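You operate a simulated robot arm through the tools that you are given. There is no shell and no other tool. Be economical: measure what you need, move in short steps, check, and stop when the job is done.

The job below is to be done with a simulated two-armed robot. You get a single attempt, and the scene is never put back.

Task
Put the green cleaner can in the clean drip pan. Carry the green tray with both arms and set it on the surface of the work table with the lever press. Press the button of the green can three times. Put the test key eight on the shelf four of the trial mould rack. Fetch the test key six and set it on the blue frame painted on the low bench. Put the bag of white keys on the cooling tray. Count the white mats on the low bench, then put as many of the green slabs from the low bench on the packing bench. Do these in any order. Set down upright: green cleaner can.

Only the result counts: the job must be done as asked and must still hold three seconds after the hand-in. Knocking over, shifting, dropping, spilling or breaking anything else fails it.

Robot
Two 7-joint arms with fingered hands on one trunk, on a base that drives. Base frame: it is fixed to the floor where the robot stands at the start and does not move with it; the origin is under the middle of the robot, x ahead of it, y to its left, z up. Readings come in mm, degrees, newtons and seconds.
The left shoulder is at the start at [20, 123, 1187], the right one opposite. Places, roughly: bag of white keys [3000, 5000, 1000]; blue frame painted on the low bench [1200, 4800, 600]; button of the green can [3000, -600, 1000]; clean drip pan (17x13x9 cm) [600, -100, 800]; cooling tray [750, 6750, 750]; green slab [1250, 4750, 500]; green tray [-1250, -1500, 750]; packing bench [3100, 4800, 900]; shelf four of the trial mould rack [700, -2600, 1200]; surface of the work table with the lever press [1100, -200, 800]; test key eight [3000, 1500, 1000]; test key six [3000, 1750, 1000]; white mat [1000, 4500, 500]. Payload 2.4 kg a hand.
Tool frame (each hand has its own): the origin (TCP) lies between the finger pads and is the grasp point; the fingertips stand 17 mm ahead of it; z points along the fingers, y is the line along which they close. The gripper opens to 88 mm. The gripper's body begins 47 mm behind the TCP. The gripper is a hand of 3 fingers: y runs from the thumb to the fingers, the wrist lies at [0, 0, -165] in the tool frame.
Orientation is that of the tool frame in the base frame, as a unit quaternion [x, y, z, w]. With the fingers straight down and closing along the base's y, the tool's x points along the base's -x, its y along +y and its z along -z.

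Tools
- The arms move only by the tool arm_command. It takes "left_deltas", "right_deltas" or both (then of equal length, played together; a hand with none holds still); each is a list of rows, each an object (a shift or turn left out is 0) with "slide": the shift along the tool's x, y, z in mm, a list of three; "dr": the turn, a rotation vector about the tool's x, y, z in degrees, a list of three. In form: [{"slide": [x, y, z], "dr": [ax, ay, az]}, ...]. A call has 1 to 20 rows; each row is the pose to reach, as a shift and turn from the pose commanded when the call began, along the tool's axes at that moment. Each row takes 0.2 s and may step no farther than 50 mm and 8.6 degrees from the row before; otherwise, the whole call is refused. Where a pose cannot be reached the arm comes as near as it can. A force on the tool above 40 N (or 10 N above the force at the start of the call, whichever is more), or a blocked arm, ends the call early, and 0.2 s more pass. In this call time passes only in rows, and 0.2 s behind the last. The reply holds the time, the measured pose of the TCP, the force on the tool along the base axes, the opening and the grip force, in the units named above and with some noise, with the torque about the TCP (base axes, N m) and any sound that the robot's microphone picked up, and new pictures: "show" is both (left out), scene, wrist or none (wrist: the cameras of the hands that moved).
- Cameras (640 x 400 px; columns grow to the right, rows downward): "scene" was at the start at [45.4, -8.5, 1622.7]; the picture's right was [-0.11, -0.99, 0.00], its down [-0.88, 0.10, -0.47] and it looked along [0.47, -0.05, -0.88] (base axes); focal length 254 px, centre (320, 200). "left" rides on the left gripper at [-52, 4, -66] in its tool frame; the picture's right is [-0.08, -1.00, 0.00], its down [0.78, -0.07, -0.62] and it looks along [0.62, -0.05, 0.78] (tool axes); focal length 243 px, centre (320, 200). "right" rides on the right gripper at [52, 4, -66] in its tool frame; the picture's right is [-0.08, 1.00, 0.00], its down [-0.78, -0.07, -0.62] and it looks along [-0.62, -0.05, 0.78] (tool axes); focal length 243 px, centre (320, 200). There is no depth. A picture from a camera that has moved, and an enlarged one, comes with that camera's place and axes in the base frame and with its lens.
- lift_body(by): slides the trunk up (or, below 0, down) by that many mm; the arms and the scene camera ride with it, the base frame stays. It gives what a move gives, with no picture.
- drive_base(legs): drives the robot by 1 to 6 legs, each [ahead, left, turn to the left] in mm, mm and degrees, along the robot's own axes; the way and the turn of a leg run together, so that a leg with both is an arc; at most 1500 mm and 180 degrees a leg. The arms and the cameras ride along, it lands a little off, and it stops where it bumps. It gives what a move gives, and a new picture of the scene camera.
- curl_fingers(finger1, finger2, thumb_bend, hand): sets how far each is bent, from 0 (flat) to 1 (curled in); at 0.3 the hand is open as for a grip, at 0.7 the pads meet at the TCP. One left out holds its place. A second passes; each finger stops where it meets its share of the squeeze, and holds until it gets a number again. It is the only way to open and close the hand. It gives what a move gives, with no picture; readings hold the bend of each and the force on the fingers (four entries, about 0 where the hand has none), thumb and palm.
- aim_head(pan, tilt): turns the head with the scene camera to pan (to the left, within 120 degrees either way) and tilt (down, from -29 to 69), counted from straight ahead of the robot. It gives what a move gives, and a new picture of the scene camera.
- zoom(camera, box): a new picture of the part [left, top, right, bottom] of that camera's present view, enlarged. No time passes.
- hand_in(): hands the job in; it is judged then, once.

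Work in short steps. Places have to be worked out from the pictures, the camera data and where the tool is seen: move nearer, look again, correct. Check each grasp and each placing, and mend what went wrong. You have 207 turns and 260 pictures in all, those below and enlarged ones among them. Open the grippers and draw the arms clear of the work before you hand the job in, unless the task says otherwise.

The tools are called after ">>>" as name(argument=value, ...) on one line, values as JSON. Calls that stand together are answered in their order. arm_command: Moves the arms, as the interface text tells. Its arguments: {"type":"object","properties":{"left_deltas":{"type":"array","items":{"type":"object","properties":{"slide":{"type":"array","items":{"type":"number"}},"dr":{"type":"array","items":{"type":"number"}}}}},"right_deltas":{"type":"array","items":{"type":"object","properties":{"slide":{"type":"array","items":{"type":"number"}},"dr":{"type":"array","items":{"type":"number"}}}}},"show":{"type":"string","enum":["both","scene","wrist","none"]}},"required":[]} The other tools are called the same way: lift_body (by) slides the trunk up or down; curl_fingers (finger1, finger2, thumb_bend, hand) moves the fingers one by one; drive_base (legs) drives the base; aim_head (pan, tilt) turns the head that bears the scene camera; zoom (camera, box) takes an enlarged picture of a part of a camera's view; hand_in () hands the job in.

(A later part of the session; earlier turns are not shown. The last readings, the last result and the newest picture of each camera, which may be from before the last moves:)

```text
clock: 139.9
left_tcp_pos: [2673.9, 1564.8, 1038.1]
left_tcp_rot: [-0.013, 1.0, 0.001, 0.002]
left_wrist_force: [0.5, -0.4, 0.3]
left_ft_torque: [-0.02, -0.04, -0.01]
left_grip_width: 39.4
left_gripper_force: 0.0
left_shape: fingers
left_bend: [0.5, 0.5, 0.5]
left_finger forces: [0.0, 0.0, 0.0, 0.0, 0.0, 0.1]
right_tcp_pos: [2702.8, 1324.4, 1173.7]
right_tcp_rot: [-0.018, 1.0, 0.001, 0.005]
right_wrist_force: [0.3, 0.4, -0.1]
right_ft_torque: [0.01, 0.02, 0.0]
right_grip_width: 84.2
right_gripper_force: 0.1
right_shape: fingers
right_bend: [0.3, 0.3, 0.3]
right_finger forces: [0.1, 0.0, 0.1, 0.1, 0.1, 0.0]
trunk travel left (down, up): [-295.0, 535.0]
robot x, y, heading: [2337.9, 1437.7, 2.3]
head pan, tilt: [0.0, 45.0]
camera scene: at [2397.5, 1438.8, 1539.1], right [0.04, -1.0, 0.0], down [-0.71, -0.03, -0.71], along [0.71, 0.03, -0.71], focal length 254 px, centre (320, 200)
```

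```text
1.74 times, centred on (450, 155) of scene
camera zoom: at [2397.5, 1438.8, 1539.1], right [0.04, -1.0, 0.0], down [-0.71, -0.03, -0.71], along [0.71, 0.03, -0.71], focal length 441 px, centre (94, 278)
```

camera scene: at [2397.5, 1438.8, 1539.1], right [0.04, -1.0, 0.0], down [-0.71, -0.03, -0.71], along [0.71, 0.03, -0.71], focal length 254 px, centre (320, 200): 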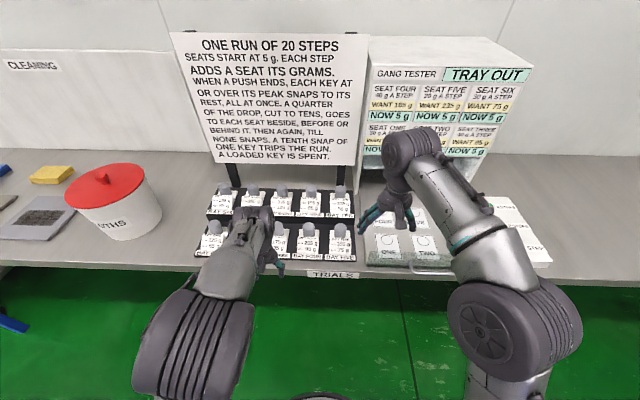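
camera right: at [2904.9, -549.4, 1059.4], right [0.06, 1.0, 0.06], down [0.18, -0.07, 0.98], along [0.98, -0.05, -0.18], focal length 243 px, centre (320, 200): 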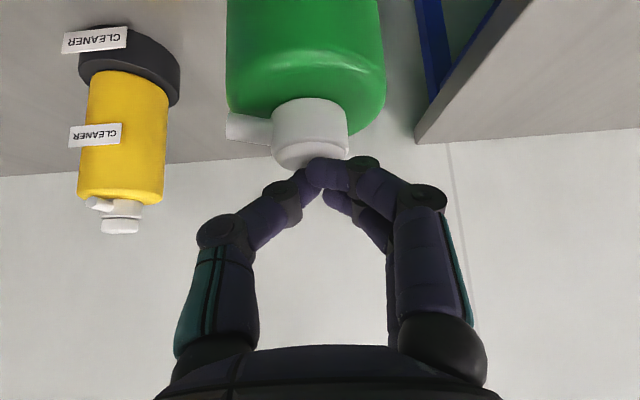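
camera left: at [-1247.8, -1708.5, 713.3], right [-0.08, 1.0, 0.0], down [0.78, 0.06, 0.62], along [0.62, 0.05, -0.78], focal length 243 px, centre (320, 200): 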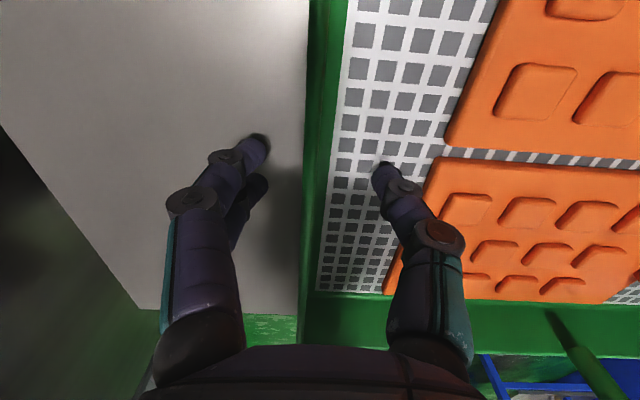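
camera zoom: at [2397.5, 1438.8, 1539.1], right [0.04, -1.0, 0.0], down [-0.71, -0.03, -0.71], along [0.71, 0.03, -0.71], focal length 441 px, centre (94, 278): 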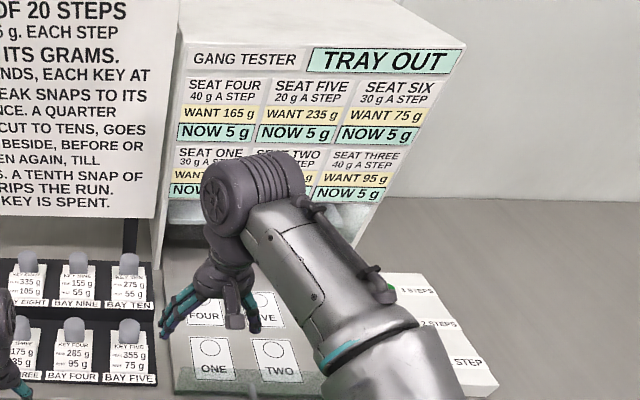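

Keys six and eight are in the back row, at about (3019, 1789) and (3020, 1593). I centre the robot between them so each hand can take one.

>>> drive_base(legs=[[0, 250, -2.3]])

>>> zoom(camera="scene", box=[224, 160, 416, 280])

```text
clock: 141.8
left_tcp_pos: [2674.3, 1809.1, 1037.5]
left_tcp_rot: [0.008, 1.0, 0.001, 0.0]
left_wrist_force: [-0.2, 0.3, 0.6]
left_ft_torque: [0.01, 0.0, 0.01]
left_grip_width: 39.6
left_gripper_force: 0.1
left_shape: fingers
left_bend: [0.5, 0.5, 0.5]
left_finger forces: [0.0, 0.0, 0.1, 0.1, 0.1, 0.0]
right_tcp_pos: [2693.3, 1569.0, 1173.6]
right_tcp_rot: [0.001, 1.0, 0.001, 0.006]
right_wrist_force: [0.5, -0.4, -0.9]
right_ft_torque: [0.01, 0.0, 0.03]
right_grip_width: 84.0
right_gripper_force: 0.0
right_shape: fingers
right_bend: [0.3, 0.3, 0.3]
right_finger forces: [0.0, 0.0, 0.0, 0.0, 0.1, 0.0]
trunk travel left (down, up): [-295.0, 535.0]
robot x, y, heading: [2334.6, 1695.6, -0.5]
head pan, tilt: [0.0, 45.0]
camera scene: at [2393.6, 1694.8, 1539.1], right [0.0, -1.0, 0.0], down [-0.71, 0.0, -0.71], along [0.71, 0.0, -0.71], focal length 254 px, centre (320, 200)
```

scene: 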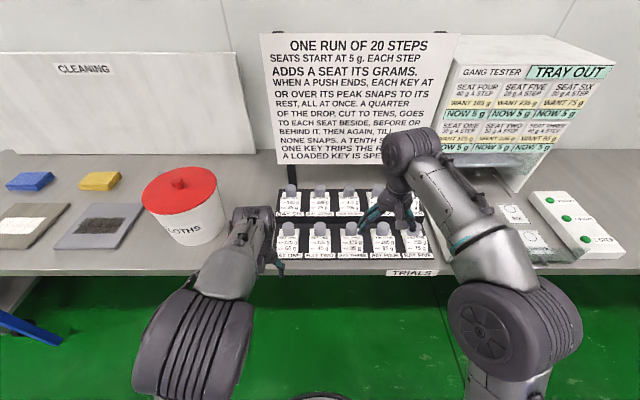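

```text
3.33 times, centred on (320, 220) of scene
camera zoom: at [2393.6, 1694.8, 1539.1], right [0.0, -1.0, 0.0], down [-0.71, 0.0, -0.71], along [0.71, 0.0, -0.71], focal length 845 px, centre (320, 133)
```

zoom: 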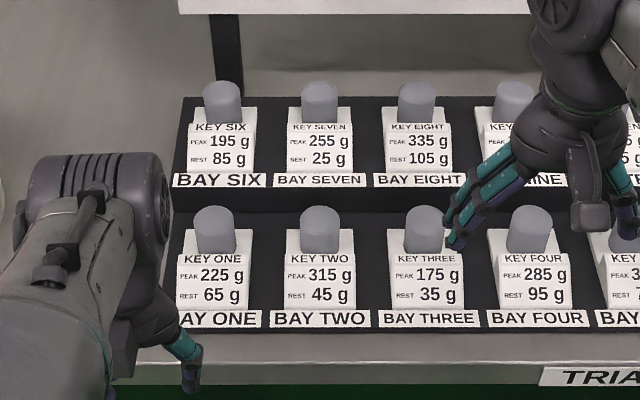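

Knobs (⌀≈39 mm) of keys six and eight at (3029, 1795, 950) and (3030, 1595, 948). Drive closer and tilt both hands.

>>> drive_base(legs=[[132, 0, 0.3]])

>>> curl_fingers(hand="left", finger1=0.4, finger2=0.4, thumb_bend=0.4)

>>> curl_fingers(hand="right", finger1=0.4, finger2=0.4, thumb_bend=0.4)

```text
clock: 143.1
left_tcp_pos: [2808.7, 1808.6, 1038.1]
left_tcp_rot: [0.007, 1.0, 0.001, 0.0]
left_wrist_force: [0.1, 0.4, 0.5]
left_ft_torque: [0.0, 0.0, -0.01]
left_grip_width: 39.4
left_gripper_force: 0.1
left_shape: fingers
left_bend: [0.5, 0.5, 0.5]
left_finger forces: [0.0, 0.0, 0.0, 0.0, 0.0, 0.1]
right_tcp_pos: [2827.3, 1568.1, 1173.5]
right_tcp_rot: [-0.001, 1.0, 0.001, 0.006]
right_wrist_force: [-0.1, 0.7, 0.4]
right_ft_torque: [-0.03, 0.0, 0.02]
right_grip_width: 84.2
right_gripper_force: 0.1
right_shape: fingers
right_bend: [0.3, 0.3, 0.3]
right_finger forces: [0.0, 0.0, 0.0, 0.0, 0.0, 0.0]
trunk travel left (down, up): [-295.0, 535.0]
robot x, y, heading: [2464.6, 1696.2, -0.1]
head pan, tilt: [0.0, 45.0]
camera scene: at [2527.6, 1693.5, 1539.0], right [0.0, -1.0, 0.0], down [-0.71, 0.0, -0.71], along [0.71, 0.0, -0.71], focal length 254 px, centre (320, 200)
```

scene: 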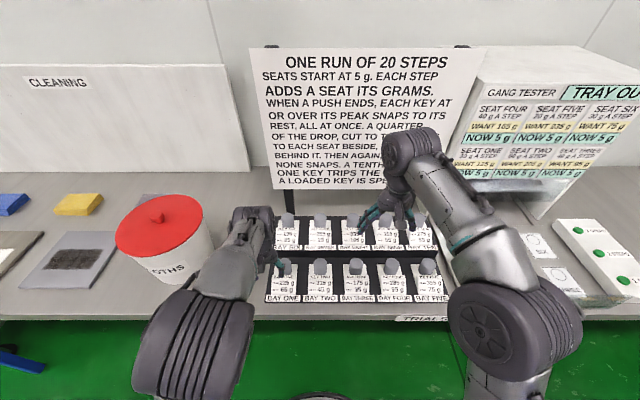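

```text
clock: 144.1
left_tcp_pos: [2806.8, 1808.5, 1039.0]
left_tcp_rot: [0.007, 1.0, 0.002, 0.001]
left_wrist_force: [-0.3, -0.9, 0.1]
left_ft_torque: [0.01, -0.01, -0.03]
left_grip_width: 62.2
left_gripper_force: 0.1
left_shape: fingers
left_bend: [0.4, 0.4, 0.4]
left_finger forces: [0.1, 0.0, 0.0, 0.1, 0.0, 0.0]
right_tcp_pos: [2825.7, 1568.9, 1175.3]
right_tcp_rot: [0.0, 1.0, 0.0, 0.006]
right_wrist_force: [0.8, 0.0, -0.3]
right_ft_torque: [0.02, 0.01, 0.01]
right_grip_width: 84.2
right_gripper_force: 0.1
right_shape: fingers
right_bend: [0.3, 0.3, 0.3]
right_finger forces: [0.0, 0.0, 0.0, 0.0, 0.0, 0.1]
trunk travel left (down, up): [-295.0, 535.0]
robot x, y, heading: [2463.9, 1695.3, 0.0]
head pan, tilt: [0.0, 45.0]
```

```text
clock: 145.1
left_tcp_pos: [2807.2, 1808.5, 1038.4]
left_tcp_rot: [0.007, 1.0, 0.001, 0.001]
left_wrist_force: [-0.5, 0.8, -0.3]
left_ft_torque: [-0.02, 0.0, -0.01]
left_grip_width: 62.0
left_gripper_force: 0.0
left_shape: fingers
left_bend: [0.4, 0.4, 0.4]
left_finger forces: [0.0, 0.1, 0.0, 0.0, 0.0, 0.1]
right_tcp_pos: [2827.7, 1569.0, 1173.3]
right_tcp_rot: [0.0, 1.0, 0.001, 0.006]
right_wrist_force: [0.1, 0.5, -0.4]
right_ft_torque: [-0.01, -0.01, 0.0]
right_grip_width: 63.3
right_gripper_force: 0.0
right_shape: fingers
right_bend: [0.4, 0.4, 0.4]
right_finger forces: [0.1, 0.1, 0.0, 0.1, 0.0, 0.0]
trunk travel left (down, up): [-295.0, 535.0]
robot x, y, heading: [2464.1, 1695.0, -0.1]
head pan, tilt: [0.0, 45.0]
```

Tilt both hands 48° forward to pre-grasp poses above the front row.

>>> arm_command(left_deltas=[{"slide": [-20, -3, -10], "dr": [0, -8, 0]}, {"slide": [-45, -6, -10], "dr": [0, -16, 0]}, {"slide": [-70, -9, -10], "dr": [0, -24, 0]}, {"slide": [-95, -12, -10], "dr": [0, -32, 0]}, {"slide": [-120, -14, -10], "dr": [0, -40, 0]}, {"slide": [-143, -14, 0], "dr": [0, -48, 0]}], right_deltas=[{"slide": [-20, 4, 22], "dr": [0, -8, 0]}, {"slide": [-40, 8, 44], "dr": [0, -16, 0]}, {"slide": [-60, 13, 66], "dr": [0, -24, 0]}, {"slide": [-80, 18, 88], "dr": [0, -32, 0]}, {"slide": [-100, 23, 110], "dr": [0, -40, 0]}, {"slide": [-122, 26, 132], "dr": [0, -48, 0]}], show="both")

```text
clock: 146.5
left_tcp_pos: [2952.3, 1794.9, 1039.7]
left_tcp_rot: [0.006, 0.913, -0.002, 0.408]
left_wrist_force: [0.2, 1.5, -0.2]
left_ft_torque: [-0.01, -0.02, 0.0]
left_grip_width: 62.4
left_gripper_force: 0.0
left_shape: fingers
left_bend: [0.4, 0.4, 0.4]
left_finger forces: [0.0, 0.1, 0.0, 0.0, 0.0, 0.1]
right_tcp_pos: [2950.4, 1595.1, 1042.1]
right_tcp_rot: [0.0, 0.911, 0.0, 0.412]
right_wrist_force: [0.2, -0.4, 0.4]
right_ft_torque: [0.0, 0.0, 0.01]
right_grip_width: 62.8
right_gripper_force: 0.0
right_shape: fingers
right_bend: [0.4, 0.4, 0.4]
right_finger forces: [0.1, 0.1, 0.0, 0.0, 0.1, 0.0]
trunk travel left (down, up): [-295.0, 535.0]
robot x, y, heading: [2464.4, 1701.2, -0.2]
head pan, tilt: [0.0, 45.0]
camera scene: at [2526.8, 1694.1, 1539.0], right [0.0, -1.0, 0.0], down [-0.71, 0.0, -0.71], along [0.71, 0.0, -0.71], focal length 254 px, centre (320, 200)
camera right: at [2866.3, 1599.7, 1047.0], right [0.06, 1.0, 0.06], down [0.05, -0.07, 1.0], along [1.0, -0.05, -0.05], focal length 243 px, centre (320, 200)
camera left: at [2937.2, 1797.9, 1122.5], right [0.04, -1.0, 0.06], down [-0.98, -0.05, -0.17], along [0.17, -0.05, -0.98], focal length 243 px, centre (320, 200)
```

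scene: 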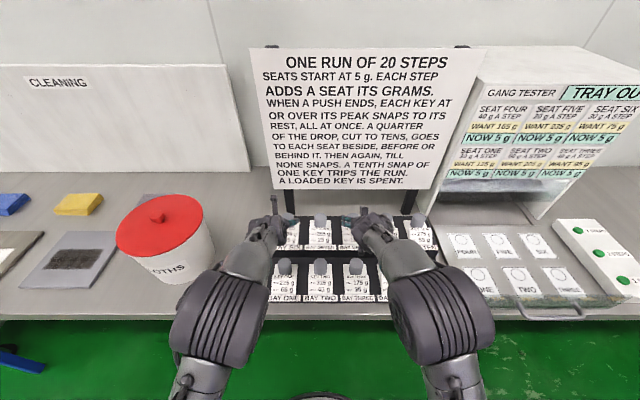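
right: 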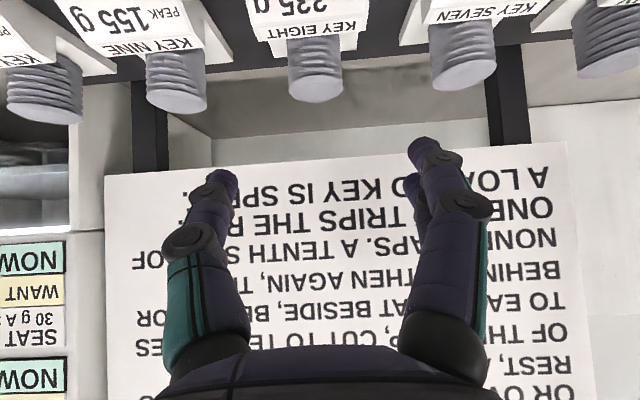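
left: 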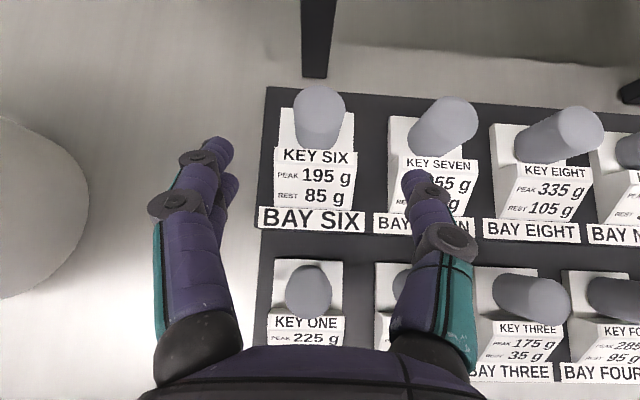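

Knob tops at z≈962, x≈3031. Slide both hands along their axes most of the way.

>>> arm_command(left_deltas=[{"slide": [5, -1, 40]}, {"slide": [12, -1, 85]}], right_deltas=[{"slide": [5, 0, 40]}, {"slide": [12, 0, 87]}], show="wrist")

```text
clock: 147.1
left_tcp_pos: [3007.9, 1788.9, 973.1]
left_tcp_rot: [0.006, 0.913, 0.0, 0.407]
left_wrist_force: [0.0, -0.3, 0.1]
left_ft_torque: [0.01, -0.02, -0.02]
left_grip_width: 61.9
left_gripper_force: 0.1
left_shape: fingers
left_bend: [0.4, 0.4, 0.4]
left_finger forces: [0.1, 0.0, 0.0, 0.1, 0.0, 0.0]
right_tcp_pos: [3009.6, 1596.3, 978.4]
right_tcp_rot: [0.0, 0.911, 0.0, 0.412]
right_wrist_force: [0.0, 0.1, -0.4]
right_ft_torque: [0.02, 0.02, 0.03]
right_grip_width: 62.9
right_gripper_force: 0.0
right_shape: fingers
right_bend: [0.4, 0.4, 0.4]
right_finger forces: [0.0, 0.0, 0.0, 0.0, 0.0, 0.1]
trunk travel left (down, up): [-295.0, 535.0]
robot x, y, heading: [2464.2, 1692.1, -0.1]
head pan, tilt: [0.0, 45.0]
camera right: at [2926.1, 1599.8, 982.1], right [0.06, 1.0, 0.07], down [0.05, -0.07, 1.0], along [1.0, -0.05, -0.05], focal length 243 px, centre (320, 200)
camera left: at [2993.2, 1793.6, 1056.9], right [0.04, -1.0, 0.06], down [-0.98, -0.05, -0.17], along [0.17, -0.05, -0.98], focal length 243 px, centre (320, 200)
```

right: 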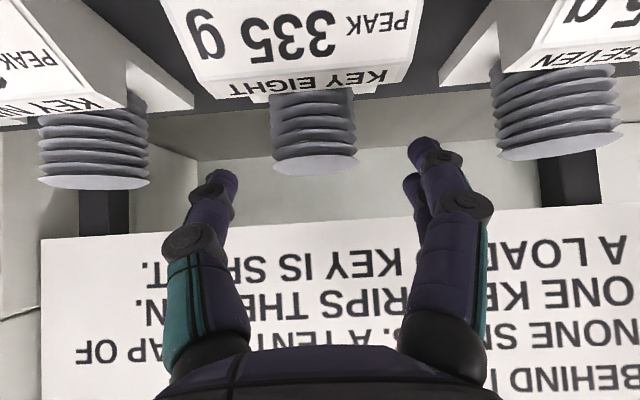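
left: 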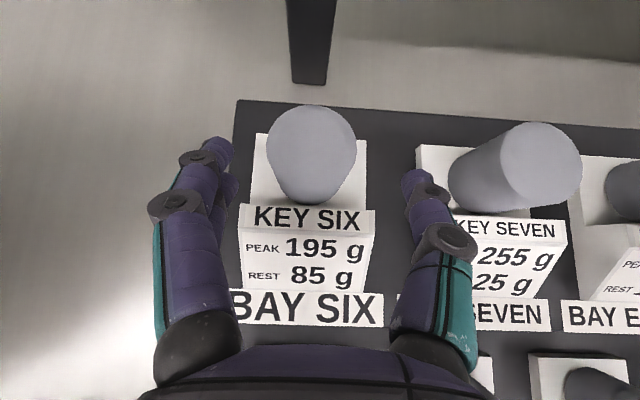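

Aligned within a few mm. Final approach to the knobs.

>>> arm_command(left_deltas=[{"slide": [1, 2, 14]}, {"slide": [3, 3, 28]}], right_deltas=[{"slide": [4, -1, 15]}, {"slide": [8, -2, 30]}], show="wrist")

```text
clock: 147.7
left_tcp_pos: [3024.4, 1794.8, 952.1]
left_tcp_rot: [0.007, 0.913, -0.001, 0.407]
left_wrist_force: [-0.8, -0.2, -0.3]
left_ft_torque: [0.01, 0.03, 0.02]
left_grip_width: 62.4
left_gripper_force: 0.1
left_shape: fingers
left_bend: [0.4, 0.4, 0.4]
left_finger forces: [0.0, 0.1, 0.0, 0.0, 0.0, 0.0]
right_tcp_pos: [3026.0, 1592.1, 951.6]
right_tcp_rot: [0.0, 0.911, 0.0, 0.413]
right_wrist_force: [-0.4, 0.3, -0.2]
right_ft_torque: [0.01, 0.0, -0.01]
right_grip_width: 63.0
right_gripper_force: 0.1
right_shape: fingers
right_bend: [0.4, 0.4, 0.4]
right_finger forces: [0.0, 0.0, 0.0, 0.0, 0.0, 0.1]
trunk travel left (down, up): [-295.0, 535.0]
robot x, y, heading: [2461.9, 1691.9, -0.1]
head pan, tilt: [0.0, 45.0]
camera right: at [2941.5, 1596.9, 955.5], right [0.06, 1.0, 0.06], down [0.05, -0.07, 1.0], along [1.0, -0.05, -0.05], focal length 243 px, centre (320, 200)
camera left: at [3009.7, 1796.6, 1035.0], right [0.04, -1.0, 0.06], down [-0.98, -0.05, -0.17], along [0.17, -0.05, -0.98], focal length 243 px, centre (320, 200)
```

right: 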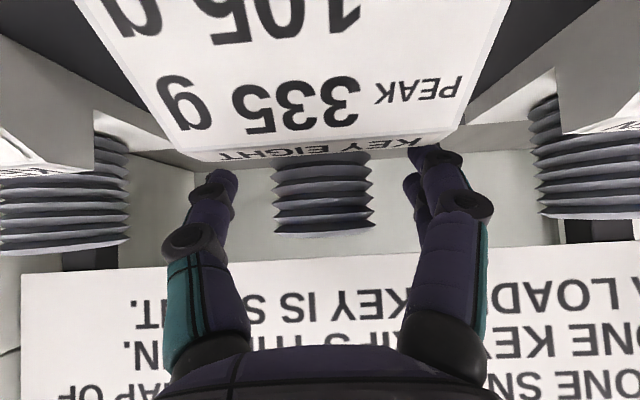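
left: 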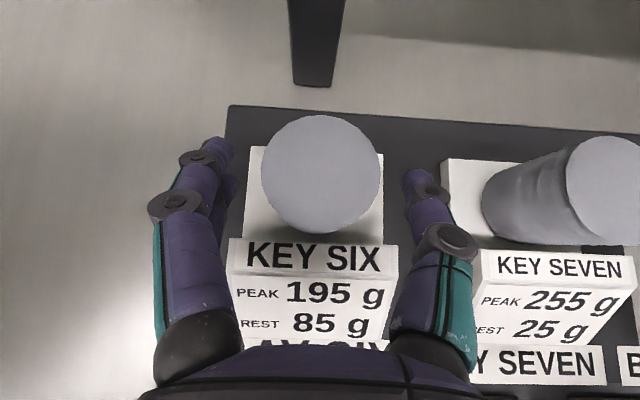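

Knobs are between the fingers. Close both hands.

>>> curl_fingers(hand="left", finger1=0.7, finger2=0.7, thumb_bend=0.7)

>>> curl_fingers(hand="right", finger1=0.7, finger2=0.7, thumb_bend=0.7)

>>> arm_command(left_deltas=[{"slide": [-15, 0, -13]}, {"slide": [-37, 0, -33]}, {"slide": [-60, 0, -54]}], right_deltas=[{"slide": [-15, 0, -13]}, {"slide": [-37, 0, -33]}, {"slide": [-60, 0, -54]}], show="both")

```text
clock: 148.7
left_tcp_pos: [3023.2, 1792.4, 952.3]
left_tcp_rot: [0.007, 0.913, -0.001, 0.407]
left_wrist_force: [-0.4, -0.2, -0.5]
left_ft_torque: [-0.01, -0.01, 0.03]
left_grip_width: 26.7
left_gripper_force: 9.9
left_shape: fingers
left_bend: [0.58, 0.57, 0.61]
left_finger forces: [4.8, 5.6, 0.0, 0.0, 10.0, 0.0]
right_tcp_pos: [3024.3, 1594.2, 951.8]
right_tcp_rot: [0.0, 0.911, 0.0, 0.413]
right_wrist_force: [-0.4, -0.2, 0.0]
right_ft_torque: [-0.02, -0.01, 0.0]
right_grip_width: 63.2
right_gripper_force: 0.1
right_shape: fingers
right_bend: [0.4, 0.4, 0.4]
right_finger forces: [0.0, 0.0, 0.0, 0.1, 0.0, 0.0]
trunk travel left (down, up): [-295.0, 535.0]
robot x, y, heading: [2464.8, 1694.5, -0.5]
head pan, tilt: [0.0, 45.0]
```

```text
clock: 149.7
left_tcp_pos: [3023.9, 1792.5, 952.8]
left_tcp_rot: [0.007, 0.913, -0.001, 0.407]
left_wrist_force: [0.4, 0.2, 0.0]
left_ft_torque: [-0.03, -0.01, 0.02]
left_grip_width: 26.9
left_gripper_force: 10.7
left_shape: fingers
left_bend: [0.58, 0.57, 0.61]
left_finger forces: [4.7, 5.6, 0.0, 0.0, 10.1, 0.0]
right_tcp_pos: [3024.1, 1593.2, 952.5]
right_tcp_rot: [0.001, 0.911, 0.001, 0.412]
right_wrist_force: [-0.3, 0.1, -0.1]
right_ft_torque: [0.04, 0.03, -0.05]
right_grip_width: 28.6
right_gripper_force: 10.5
right_shape: fingers
right_bend: [0.57, 0.59, 0.61]
right_finger forces: [5.6, 4.6, 0.0, 0.0, 9.8, 0.1]
trunk travel left (down, up): [-295.0, 535.0]
robot x, y, heading: [2461.7, 1696.3, -0.3]
head pan, tilt: [0.0, 45.0]
```

```text
clock: 150.5
left_tcp_pos: [3024.0, 1794.4, 1034.3]
left_tcp_rot: [0.008, 0.913, -0.001, 0.407]
left_wrist_force: [-0.5, -0.2, 0.4]
left_ft_torque: [0.0, -0.02, 0.0]
left_grip_width: 26.6
left_gripper_force: 10.1
left_shape: fingers
left_bend: [0.58, 0.57, 0.61]
left_finger forces: [4.9, 5.1, 0.0, 0.0, 9.9, 0.0]
right_tcp_pos: [3022.2, 1590.9, 1032.1]
right_tcp_rot: [0.0, 0.911, 0.002, 0.412]
right_wrist_force: [-0.4, 0.8, -0.6]
right_ft_torque: [-0.04, -0.01, -0.03]
right_grip_width: 28.5
right_gripper_force: 9.4
right_shape: fingers
right_bend: [0.57, 0.59, 0.62]
right_finger forces: [5.3, 3.8, 0.0, 0.0, 9.7, 0.0]
trunk travel left (down, up): [-295.0, 535.0]
robot x, y, heading: [2464.3, 1698.3, -0.3]
head pan, tilt: [0.0, 45.0]
camera scene: at [2526.1, 1693.6, 1539.1], right [0.0, -1.0, 0.0], down [-0.71, 0.0, -0.71], along [0.71, 0.0, -0.71], focal length 254 px, centre (320, 200)
camera right: at [2939.0, 1596.2, 1037.1], right [0.06, 1.0, 0.07], down [0.05, -0.07, 1.0], along [1.0, -0.05, -0.05], focal length 243 px, centre (320, 200)
camera left: at [3010.1, 1797.3, 1117.7], right [0.04, -1.0, 0.06], down [-0.98, -0.05, -0.17], along [0.17, -0.05, -0.98], focal length 243 px, centre (320, 200)
```

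scene: 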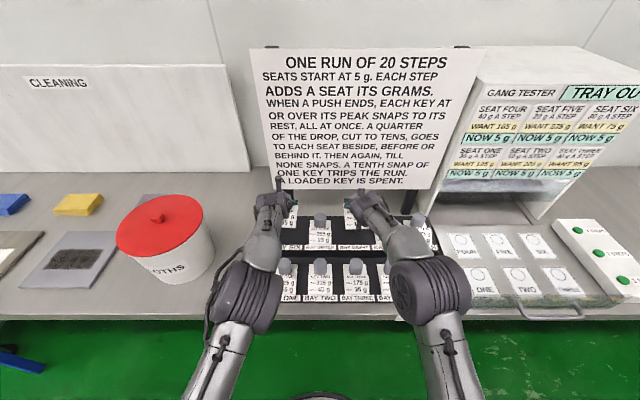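
right: 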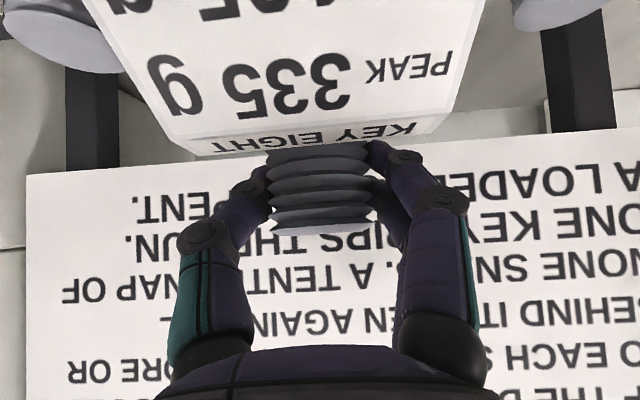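
left: 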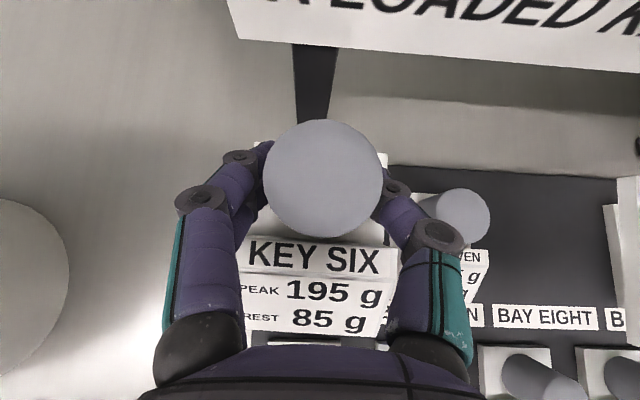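

Both keys are out of their bays. Back away, then draw the arms in and look at the keys.

>>> drive_base(legs=[[-290, 0, 0]])

>>> arm_command(left_deltas=[{"slide": [10, 0, -45]}, {"slide": [20, 0, -90]}, {"slide": [20, 0, -130]}], right_deltas=[{"slide": [10, 0, -45]}, {"slide": [20, 0, -90]}, {"slide": [20, 0, -130]}], show="scene")

>>> zoom(camera="scene", box=[200, 180, 440, 330])

```text
clock: 152.5
left_tcp_pos: [2733.1, 1794.3, 1035.1]
left_tcp_rot: [0.006, 0.913, -0.001, 0.408]
left_wrist_force: [-0.8, 0.9, -0.9]
left_ft_torque: [0.01, -0.03, -0.02]
left_grip_width: 26.8
left_gripper_force: 10.1
left_shape: fingers
left_bend: [0.58, 0.57, 0.61]
left_finger forces: [4.9, 5.2, 0.0, 0.0, 9.8, 0.0]
right_tcp_pos: [2732.2, 1593.4, 1032.9]
right_tcp_rot: [-0.001, 0.911, 0.001, 0.412]
right_wrist_force: [0.4, 0.3, -0.7]
right_ft_torque: [-0.03, 0.0, 0.01]
right_grip_width: 28.7
right_gripper_force: 10.2
right_shape: fingers
right_bend: [0.57, 0.59, 0.62]
right_finger forces: [5.3, 3.9, 0.1, 0.0, 9.7, 0.1]
trunk travel left (down, up): [-295.0, 535.0]
robot x, y, heading: [2174.2, 1694.1, 0.1]
head pan, tilt: [0.0, 45.0]
camera scene: at [2235.7, 1693.8, 1539.1], right [0.0, -1.0, 0.0], down [-0.71, 0.0, -0.71], along [0.71, 0.0, -0.71], focal length 254 px, centre (320, 200)
```

scene: 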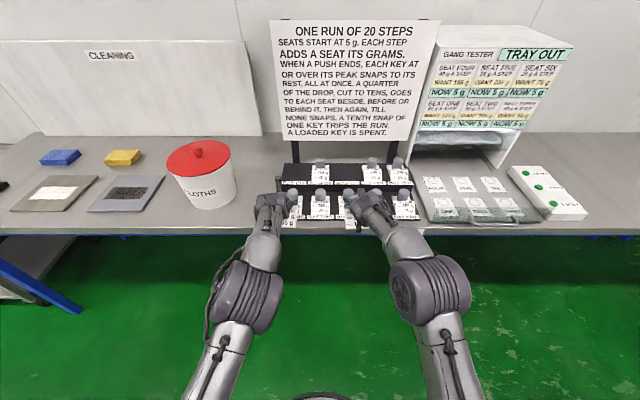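

```text
clock: 153.3
left_tcp_pos: [2621.7, 1794.3, 1109.7]
left_tcp_rot: [0.006, 0.913, -0.001, 0.407]
left_wrist_force: [0.2, -0.1, -0.1]
left_ft_torque: [0.02, -0.02, -0.03]
left_grip_width: 26.5
left_gripper_force: 9.4
left_shape: fingers
left_bend: [0.59, 0.57, 0.61]
left_finger forces: [4.8, 5.2, 0.0, 0.1, 9.8, 0.0]
right_tcp_pos: [2619.3, 1593.0, 1101.8]
right_tcp_rot: [-0.001, 0.911, 0.001, 0.413]
right_wrist_force: [0.5, 0.3, -1.0]
right_ft_torque: [-0.04, -0.03, 0.0]
right_grip_width: 28.4
right_gripper_force: 9.0
right_shape: fingers
right_bend: [0.57, 0.6, 0.62]
right_finger forces: [5.2, 3.9, 0.0, 0.0, 9.7, 0.0]
trunk travel left (down, up): [-295.0, 535.0]
robot x, y, heading: [2175.4, 1698.4, -0.1]
head pan, tilt: [0.0, 45.0]
camera scene: at [2235.0, 1693.6, 1539.2], right [0.0, -1.0, 0.0], down [-0.71, 0.0, -0.71], along [0.71, 0.0, -0.71], focal length 254 px, centre (320, 200)
```

scene: 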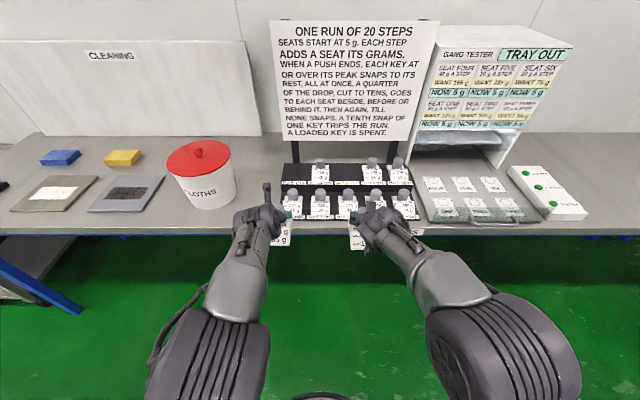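

```text
2.67 times, centred on (320, 255) of scene
camera zoom: at [2235.0, 1693.6, 1539.2], right [0.0, -1.0, 0.0], down [-0.71, 0.0, -0.71], along [0.71, 0.0, -0.71], focal length 676 px, centre (320, 53)
```

zoom: 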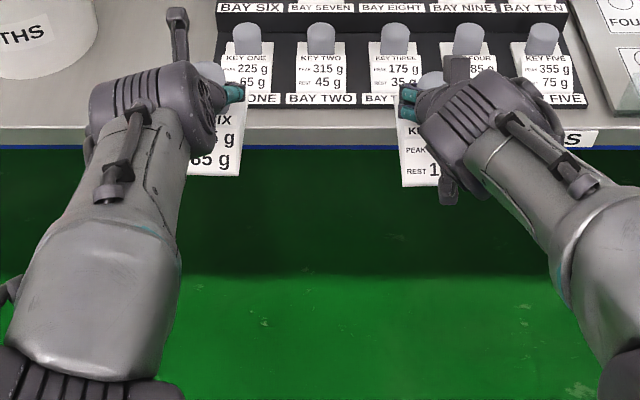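

Keys held fine (bottom ≈79 mm below the TCP). Drive to the trial mould rack.

>>> drive_base(legs=[[0, -1500, 0], [0, -1450, 0], [0, 0, -90], [0, -1400, 0]])

>>> aim_head(pan=0, tilt=15)

```text
clock: 177.9
left_tcp_pos: [783.7, -1706.9, 1109.4]
left_tcp_rot: [0.64, 0.651, -0.284, 0.292]
left_wrist_force: [-0.5, 0.5, -1.3]
left_ft_torque: [0.0, -0.01, -0.04]
left_grip_width: 26.6
left_gripper_force: 9.7
left_shape: fingers
left_bend: [0.59, 0.57, 0.61]
left_finger forces: [4.8, 5.1, 0.1, 0.1, 9.7, 0.1]
right_tcp_pos: [582.3, -1708.9, 1101.6]
right_tcp_rot: [0.634, 0.654, -0.287, 0.296]
right_wrist_force: [0.0, 0.0, -0.5]
right_ft_torque: [-0.03, 0.01, 0.03]
right_grip_width: 28.1
right_gripper_force: 9.3
right_shape: fingers
right_bend: [0.57, 0.6, 0.62]
right_finger forces: [5.1, 3.7, 0.1, 0.1, 9.3, 0.0]
trunk travel left (down, up): [-295.0, 535.0]
robot x, y, heading: [671.1, -1258.0, -88.1]
head pan, tilt: [0.0, 45.0]
camera scene: at [672.8, -1322.8, 1539.1], right [-1.0, -0.03, 0.0], down [-0.02, 0.71, -0.71], along [0.02, -0.71, -0.71], focal length 254 px, centre (320, 200)
```

scene: 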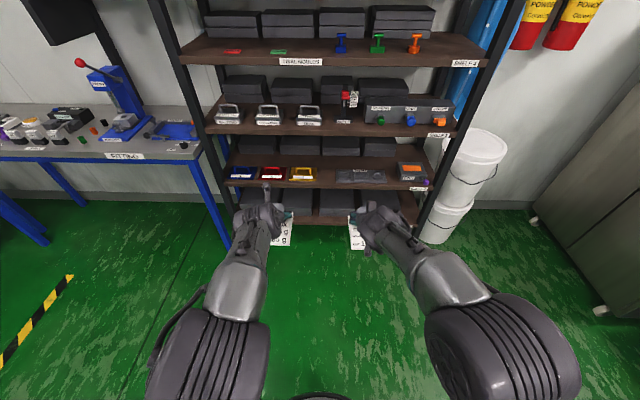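

```text
clock: 178.8
left_tcp_pos: [785.3, -1707.2, 1110.0]
left_tcp_rot: [0.64, 0.652, -0.284, 0.291]
left_wrist_force: [0.0, -0.4, -0.4]
left_ft_torque: [-0.02, 0.0, 0.03]
left_grip_width: 26.5
left_gripper_force: 9.7
left_shape: fingers
left_bend: [0.59, 0.57, 0.61]
left_finger forces: [4.9, 5.2, 0.0, 0.0, 9.6, 0.0]
right_tcp_pos: [581.7, -1708.3, 1101.3]
right_tcp_rot: [0.635, 0.654, -0.287, 0.296]
right_wrist_force: [0.2, -0.7, -0.4]
right_ft_torque: [-0.03, -0.01, 0.02]
right_grip_width: 28.1
right_gripper_force: 9.1
right_shape: fingers
right_bend: [0.57, 0.6, 0.62]
right_finger forces: [5.2, 3.6, 0.1, 0.1, 9.4, 0.1]
trunk travel left (down, up): [-295.0, 535.0]
robot x, y, heading: [672.0, -1260.1, -88.2]
head pan, tilt: [0.0, 15.0]
camera scene: at [673.4, -1334.9, 1585.8], right [-1.0, -0.03, 0.0], down [-0.01, 0.26, -0.97], along [0.03, -0.97, -0.26], focal length 254 px, centre (320, 200)
```

scene: 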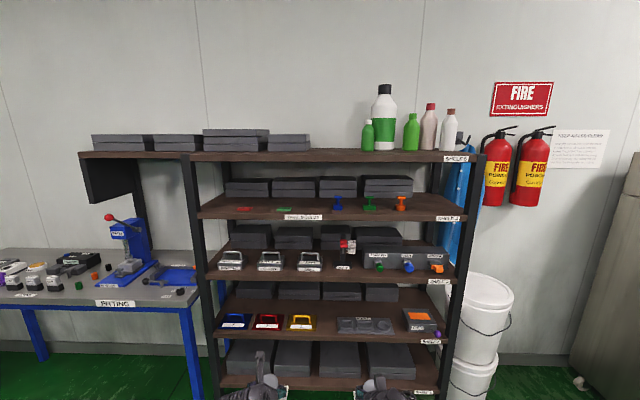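

Read the shelf labels.

>>> zoom(camera="scene", box=[190, 140, 500, 290])

>>> zoom(camera="scene", box=[400, 140, 480, 220])

```text
2.06 times, centred on (345, 215) of scene
camera zoom: at [673.4, -1334.9, 1585.8], right [-1.0, -0.03, 0.0], down [-0.01, 0.26, -0.97], along [0.03, -0.97, -0.26], focal length 524 px, centre (268, 169)
```

zoom: 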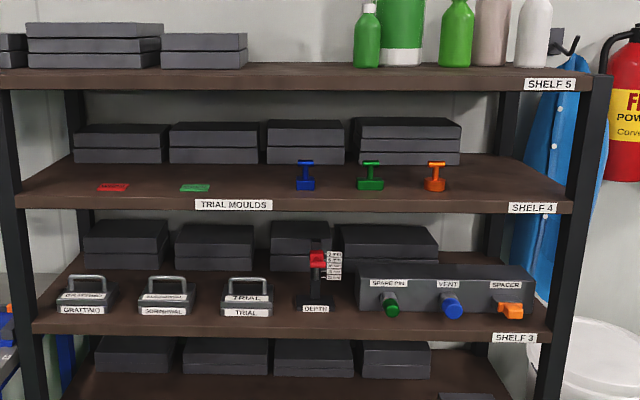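

```text
5.00 times, centred on (440, 180) of scene
camera zoom: at [673.4, -1334.9, 1585.8], right [-1.0, -0.03, 0.0], down [-0.01, 0.26, -0.97], along [0.03, -0.97, -0.26], focal length 1268 px, centre (-280, 300)
```

zoom: 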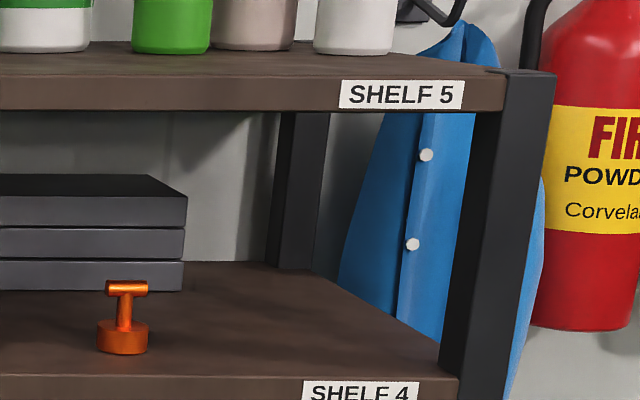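

Shelf 4 is the second from the top, with free room between the green tag and the blue tool. Raise the trunk and re-measure.

>>> lift_body(by=250)

>>> aim_head(pan=0, tilt=28)

>>> zoom(camera="scene", box=[190, 120, 500, 290])

```text
clock: 181.4
left_tcp_pos: [783.7, -1707.4, 1359.7]
left_tcp_rot: [0.641, 0.652, -0.283, 0.291]
left_wrist_force: [0.1, 0.6, -0.8]
left_ft_torque: [-0.01, 0.0, 0.0]
left_grip_width: 26.3
left_gripper_force: 10.1
left_shape: fingers
left_bend: [0.59, 0.57, 0.61]
left_finger forces: [4.9, 5.1, 0.1, 0.0, 9.6, 0.0]
right_tcp_pos: [582.4, -1708.9, 1350.8]
right_tcp_rot: [0.635, 0.654, -0.287, 0.296]
right_wrist_force: [0.6, 0.2, -0.7]
right_ft_torque: [-0.06, -0.01, 0.0]
right_grip_width: 28.2
right_gripper_force: 9.2
right_shape: fingers
right_bend: [0.57, 0.6, 0.62]
right_finger forces: [5.2, 3.6, 0.0, 0.0, 9.4, 0.0]
trunk travel left (down, up): [-545.0, 285.0]
robot x, y, heading: [672.8, -1257.3, -88.2]
head pan, tilt: [0.0, 15.0]
```

```text
clock: 182.2
left_tcp_pos: [783.9, -1706.3, 1360.1]
left_tcp_rot: [0.64, 0.651, -0.284, 0.292]
left_wrist_force: [-0.3, 0.3, -0.8]
left_ft_torque: [-0.02, 0.02, -0.02]
left_grip_width: 26.2
left_gripper_force: 9.7
left_shape: fingers
left_bend: [0.59, 0.57, 0.61]
left_finger forces: [4.8, 5.1, 0.0, 0.0, 9.7, 0.0]
right_tcp_pos: [582.4, -1708.9, 1351.4]
right_tcp_rot: [0.635, 0.654, -0.287, 0.296]
right_wrist_force: [-0.5, -0.3, -1.0]
right_ft_torque: [-0.01, 0.03, 0.0]
right_grip_width: 28.0
right_gripper_force: 8.8
right_shape: fingers
right_bend: [0.57, 0.6, 0.62]
right_finger forces: [5.2, 3.7, 0.0, 0.0, 9.4, 0.1]
trunk travel left (down, up): [-545.0, 285.0]
robot x, y, heading: [666.4, -1261.0, -88.4]
head pan, tilt: [0.0, 28.0]
camera scene: at [673.3, -1332.6, 1814.9], right [-1.0, -0.03, 0.0], down [-0.01, 0.47, -0.88], along [0.03, -0.88, -0.47], focal length 254 px, centre (320, 200)
```

scene: 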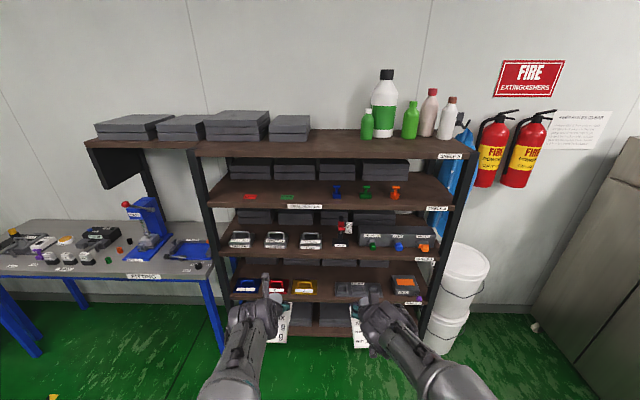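

```text
2.06 times, centred on (345, 205) of scene
camera zoom: at [673.3, -1332.6, 1814.9], right [-1.0, -0.03, 0.0], down [-0.01, 0.47, -0.88], along [0.03, -0.88, -0.47], focal length 524 px, centre (268, 190)
```

zoom: 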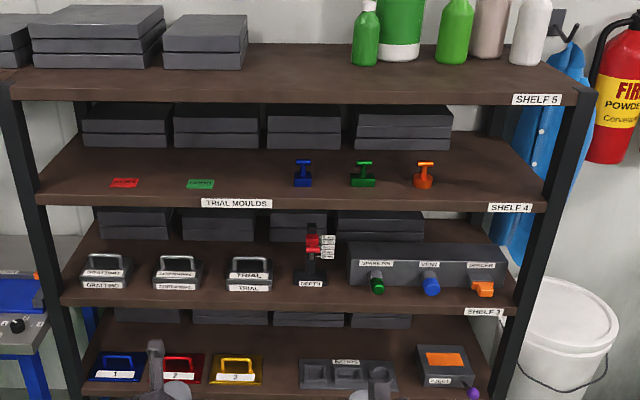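

Shelf 4 top is at z≈1254, front edge y≈−2344, shelf 5 underside ≈1465; free spot at x≈750. I drive up so the right hand lines up with it.

>>> drive_base(legs=[[470, 163, -1.7]])

>>> zoom(camera="scene", box=[200, 150, 500, 350])

```text
clock: 185.1
left_tcp_pos: [936.3, -2174.3, 1358.8]
left_tcp_rot: [0.652, 0.639, -0.29, 0.286]
left_wrist_force: [0.4, 0.1, -0.6]
left_ft_torque: [0.0, -0.02, -0.02]
left_grip_width: 26.2
left_gripper_force: 9.3
left_shape: fingers
left_bend: [0.59, 0.57, 0.61]
left_finger forces: [4.8, 5.1, 0.0, 0.0, 9.7, 0.1]
right_tcp_pos: [733.5, -2169.6, 1352.1]
right_tcp_rot: [0.646, 0.643, -0.292, 0.291]
right_wrist_force: [0.0, 0.2, -0.8]
right_ft_torque: [0.05, 0.03, -0.03]
right_grip_width: 28.3
right_gripper_force: 9.3
right_shape: fingers
right_bend: [0.57, 0.6, 0.62]
right_finger forces: [5.1, 3.7, 0.1, 0.0, 9.4, 0.0]
trunk travel left (down, up): [-545.0, 285.0]
robot x, y, heading: [837.7, -1727.3, -90.3]
head pan, tilt: [0.0, 28.0]
camera scene: at [838.3, -1797.0, 1814.8], right [-1.0, 0.01, 0.0], down [0.0, 0.47, -0.88], along [0.0, -0.88, -0.47], focal length 254 px, centre (320, 200)
```

scene: 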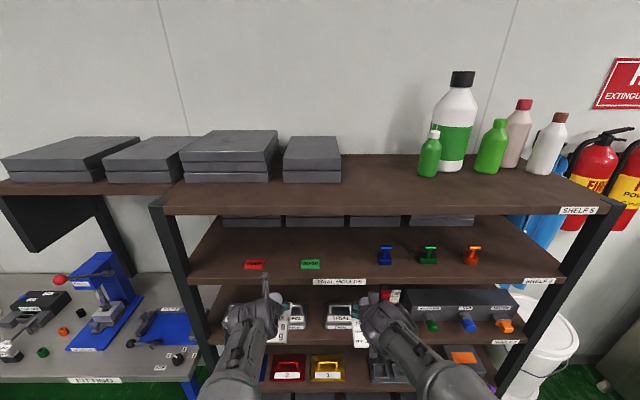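

```text
2.00 times, centred on (350, 250) of scene
camera zoom: at [838.3, -1797.0, 1814.8], right [-1.0, 0.01, 0.0], down [0.0, 0.47, -0.88], along [0.0, -0.88, -0.47], focal length 507 px, centre (260, 100)
```

zoom: 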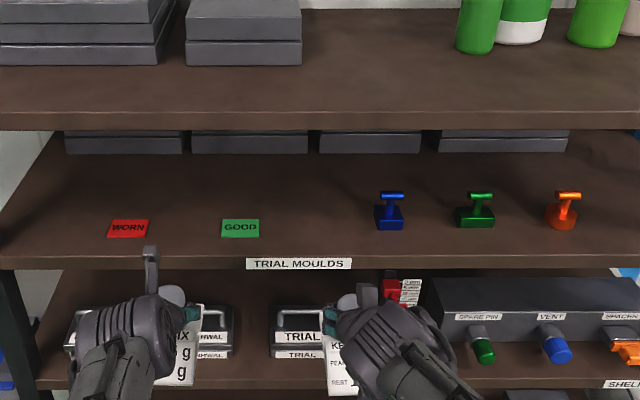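

Drive a little closer, then extend the right hand over the shelf, 12 mm higher.

>>> drive_base(legs=[[105, 14, 0.3]])

>>> arm_command(right_deltas=[{"slide": [-10, 0, -8]}, {"slide": [-30, 0, 15]}, {"slide": [-42, 0, 26]}], show="both")

```text
clock: 186.2
left_tcp_pos: [952.5, -2277.9, 1359.3]
left_tcp_rot: [0.65, 0.642, -0.289, 0.287]
left_wrist_force: [0.5, 0.3, -0.8]
left_ft_torque: [0.03, 0.02, -0.01]
left_grip_width: 26.6
left_gripper_force: 9.7
left_shape: fingers
left_bend: [0.59, 0.57, 0.61]
left_finger forces: [4.7, 5.1, 0.0, 0.0, 9.7, 0.0]
right_tcp_pos: [750.0, -2275.5, 1350.3]
right_tcp_rot: [0.644, 0.645, -0.291, 0.292]
right_wrist_force: [0.8, -0.5, -1.1]
right_ft_torque: [0.02, 0.02, -0.05]
right_grip_width: 28.1
right_gripper_force: 9.2
right_shape: fingers
right_bend: [0.57, 0.6, 0.62]
right_finger forces: [5.2, 3.6, 0.1, 0.1, 9.4, 0.1]
trunk travel left (down, up): [-545.0, 285.0]
robot x, y, heading: [852.9, -1828.0, -90.2]
head pan, tilt: [0.0, 28.0]
camera scene: at [852.5, -1901.6, 1814.8], right [-1.0, 0.0, 0.0], down [0.0, 0.47, -0.88], along [0.0, -0.88, -0.47], focal length 254 px, centre (320, 200)
```

scene: 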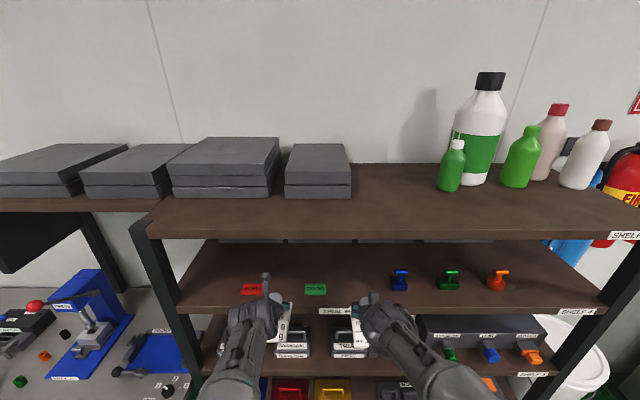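

```text
clock: 187.1
left_tcp_pos: [952.7, -2276.1, 1359.1]
left_tcp_rot: [0.65, 0.641, -0.288, 0.288]
left_wrist_force: [-0.4, 0.6, 0.2]
left_ft_torque: [-0.04, -0.01, 0.01]
left_grip_width: 26.4
left_gripper_force: 9.8
left_shape: fingers
left_bend: [0.59, 0.57, 0.61]
left_finger forces: [4.9, 5.1, 0.0, 0.0, 9.8, 0.0]
right_tcp_pos: [749.8, -2317.9, 1367.7]
right_tcp_rot: [0.644, 0.645, -0.29, 0.292]
right_wrist_force: [-0.5, -0.2, -0.9]
right_ft_torque: [-0.03, -0.02, 0.04]
right_grip_width: 28.1
right_gripper_force: 8.8
right_shape: fingers
right_bend: [0.57, 0.6, 0.62]
right_finger forces: [5.1, 3.5, 0.0, 0.0, 9.4, 0.1]
trunk travel left (down, up): [-545.0, 285.0]
robot x, y, heading: [849.3, -1824.9, -90.2]
head pan, tilt: [0.0, 28.0]
camera scene: at [852.1, -1899.7, 1814.9], right [-1.0, 0.0, 0.0], down [0.0, 0.47, -0.88], along [0.0, -0.88, -0.47], focal length 254 px, centre (320, 200)
camera right: at [754.7, -2234.1, 1371.4], right [1.0, -0.05, 0.06], down [-0.07, -0.05, 1.0], along [-0.05, -1.0, -0.05], focal length 243 px, centre (320, 200)
```

scene: 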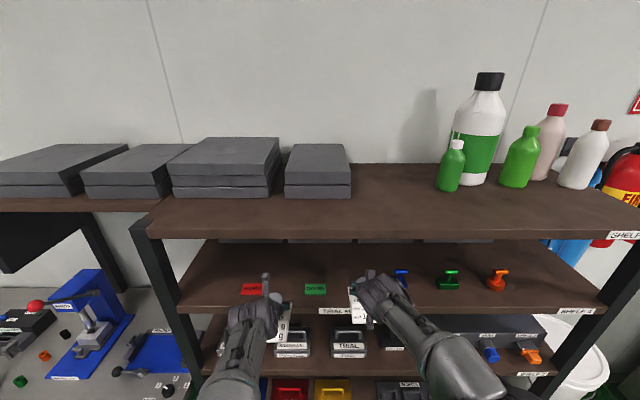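
right: 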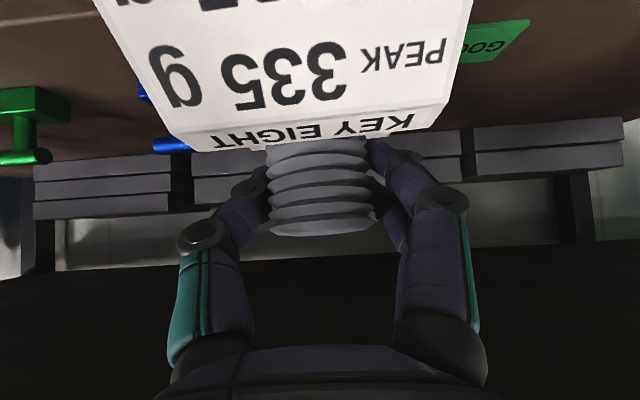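

Advance 75 mm horizontally onto the shelf.

>>> arm_command(right_deltas=[{"slide": [-25, 0, 28]}, {"slide": [-50, 0, 56]}], show="wrist")

>>> zoom(camera="scene", box=[280, 230, 440, 350])

```text
clock: 187.7
left_tcp_pos: [952.3, -2279.0, 1359.5]
left_tcp_rot: [0.65, 0.642, -0.288, 0.287]
left_wrist_force: [-0.8, 0.2, -0.4]
left_ft_torque: [-0.01, 0.0, 0.01]
left_grip_width: 26.1
left_gripper_force: 9.8
left_shape: fingers
left_bend: [0.59, 0.57, 0.61]
left_finger forces: [4.8, 5.1, 0.1, 0.0, 9.7, 0.0]
right_tcp_pos: [748.6, -2397.5, 1367.5]
right_tcp_rot: [0.645, 0.646, -0.29, 0.289]
right_wrist_force: [-1.1, 0.2, -0.4]
right_ft_torque: [0.02, -0.01, 0.0]
right_grip_width: 28.2
right_gripper_force: 9.5
right_shape: fingers
right_bend: [0.57, 0.6, 0.62]
right_finger forces: [5.1, 3.6, 0.0, 0.1, 9.3, 0.1]
trunk travel left (down, up): [-545.0, 285.0]
robot x, y, heading: [849.8, -1827.8, -90.0]
head pan, tilt: [0.0, 28.0]
camera right: at [753.0, -2313.3, 1371.5], right [1.0, -0.05, 0.06], down [-0.07, -0.05, 1.0], along [-0.05, -1.0, -0.06], focal length 243 px, centre (320, 200)
```

right: 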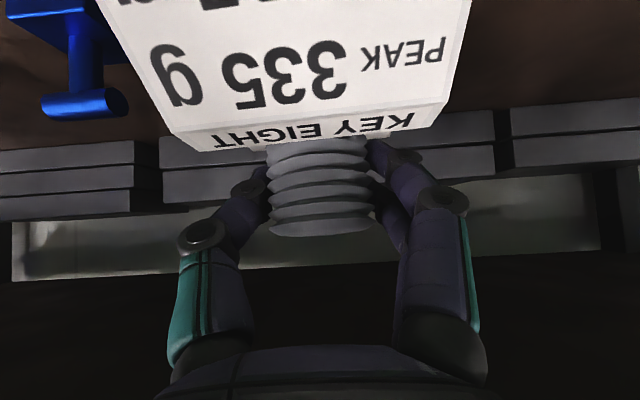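

```text
3.33 times, centred on (360, 290) of scene
camera zoom: at [852.6, -1901.7, 1814.8], right [-1.0, 0.0, 0.0], down [0.0, 0.47, -0.88], along [0.0, -0.88, -0.47], focal length 845 px, centre (187, -100)
```

zoom: 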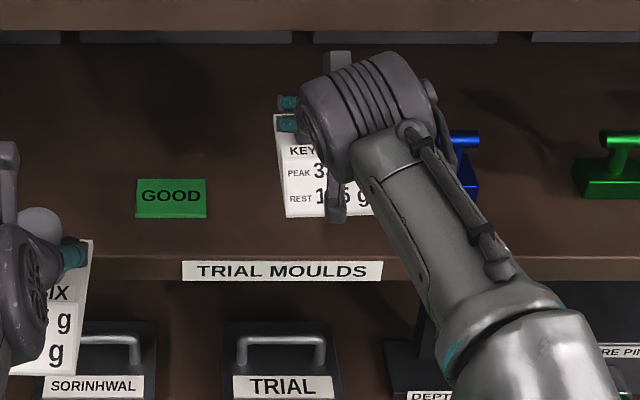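

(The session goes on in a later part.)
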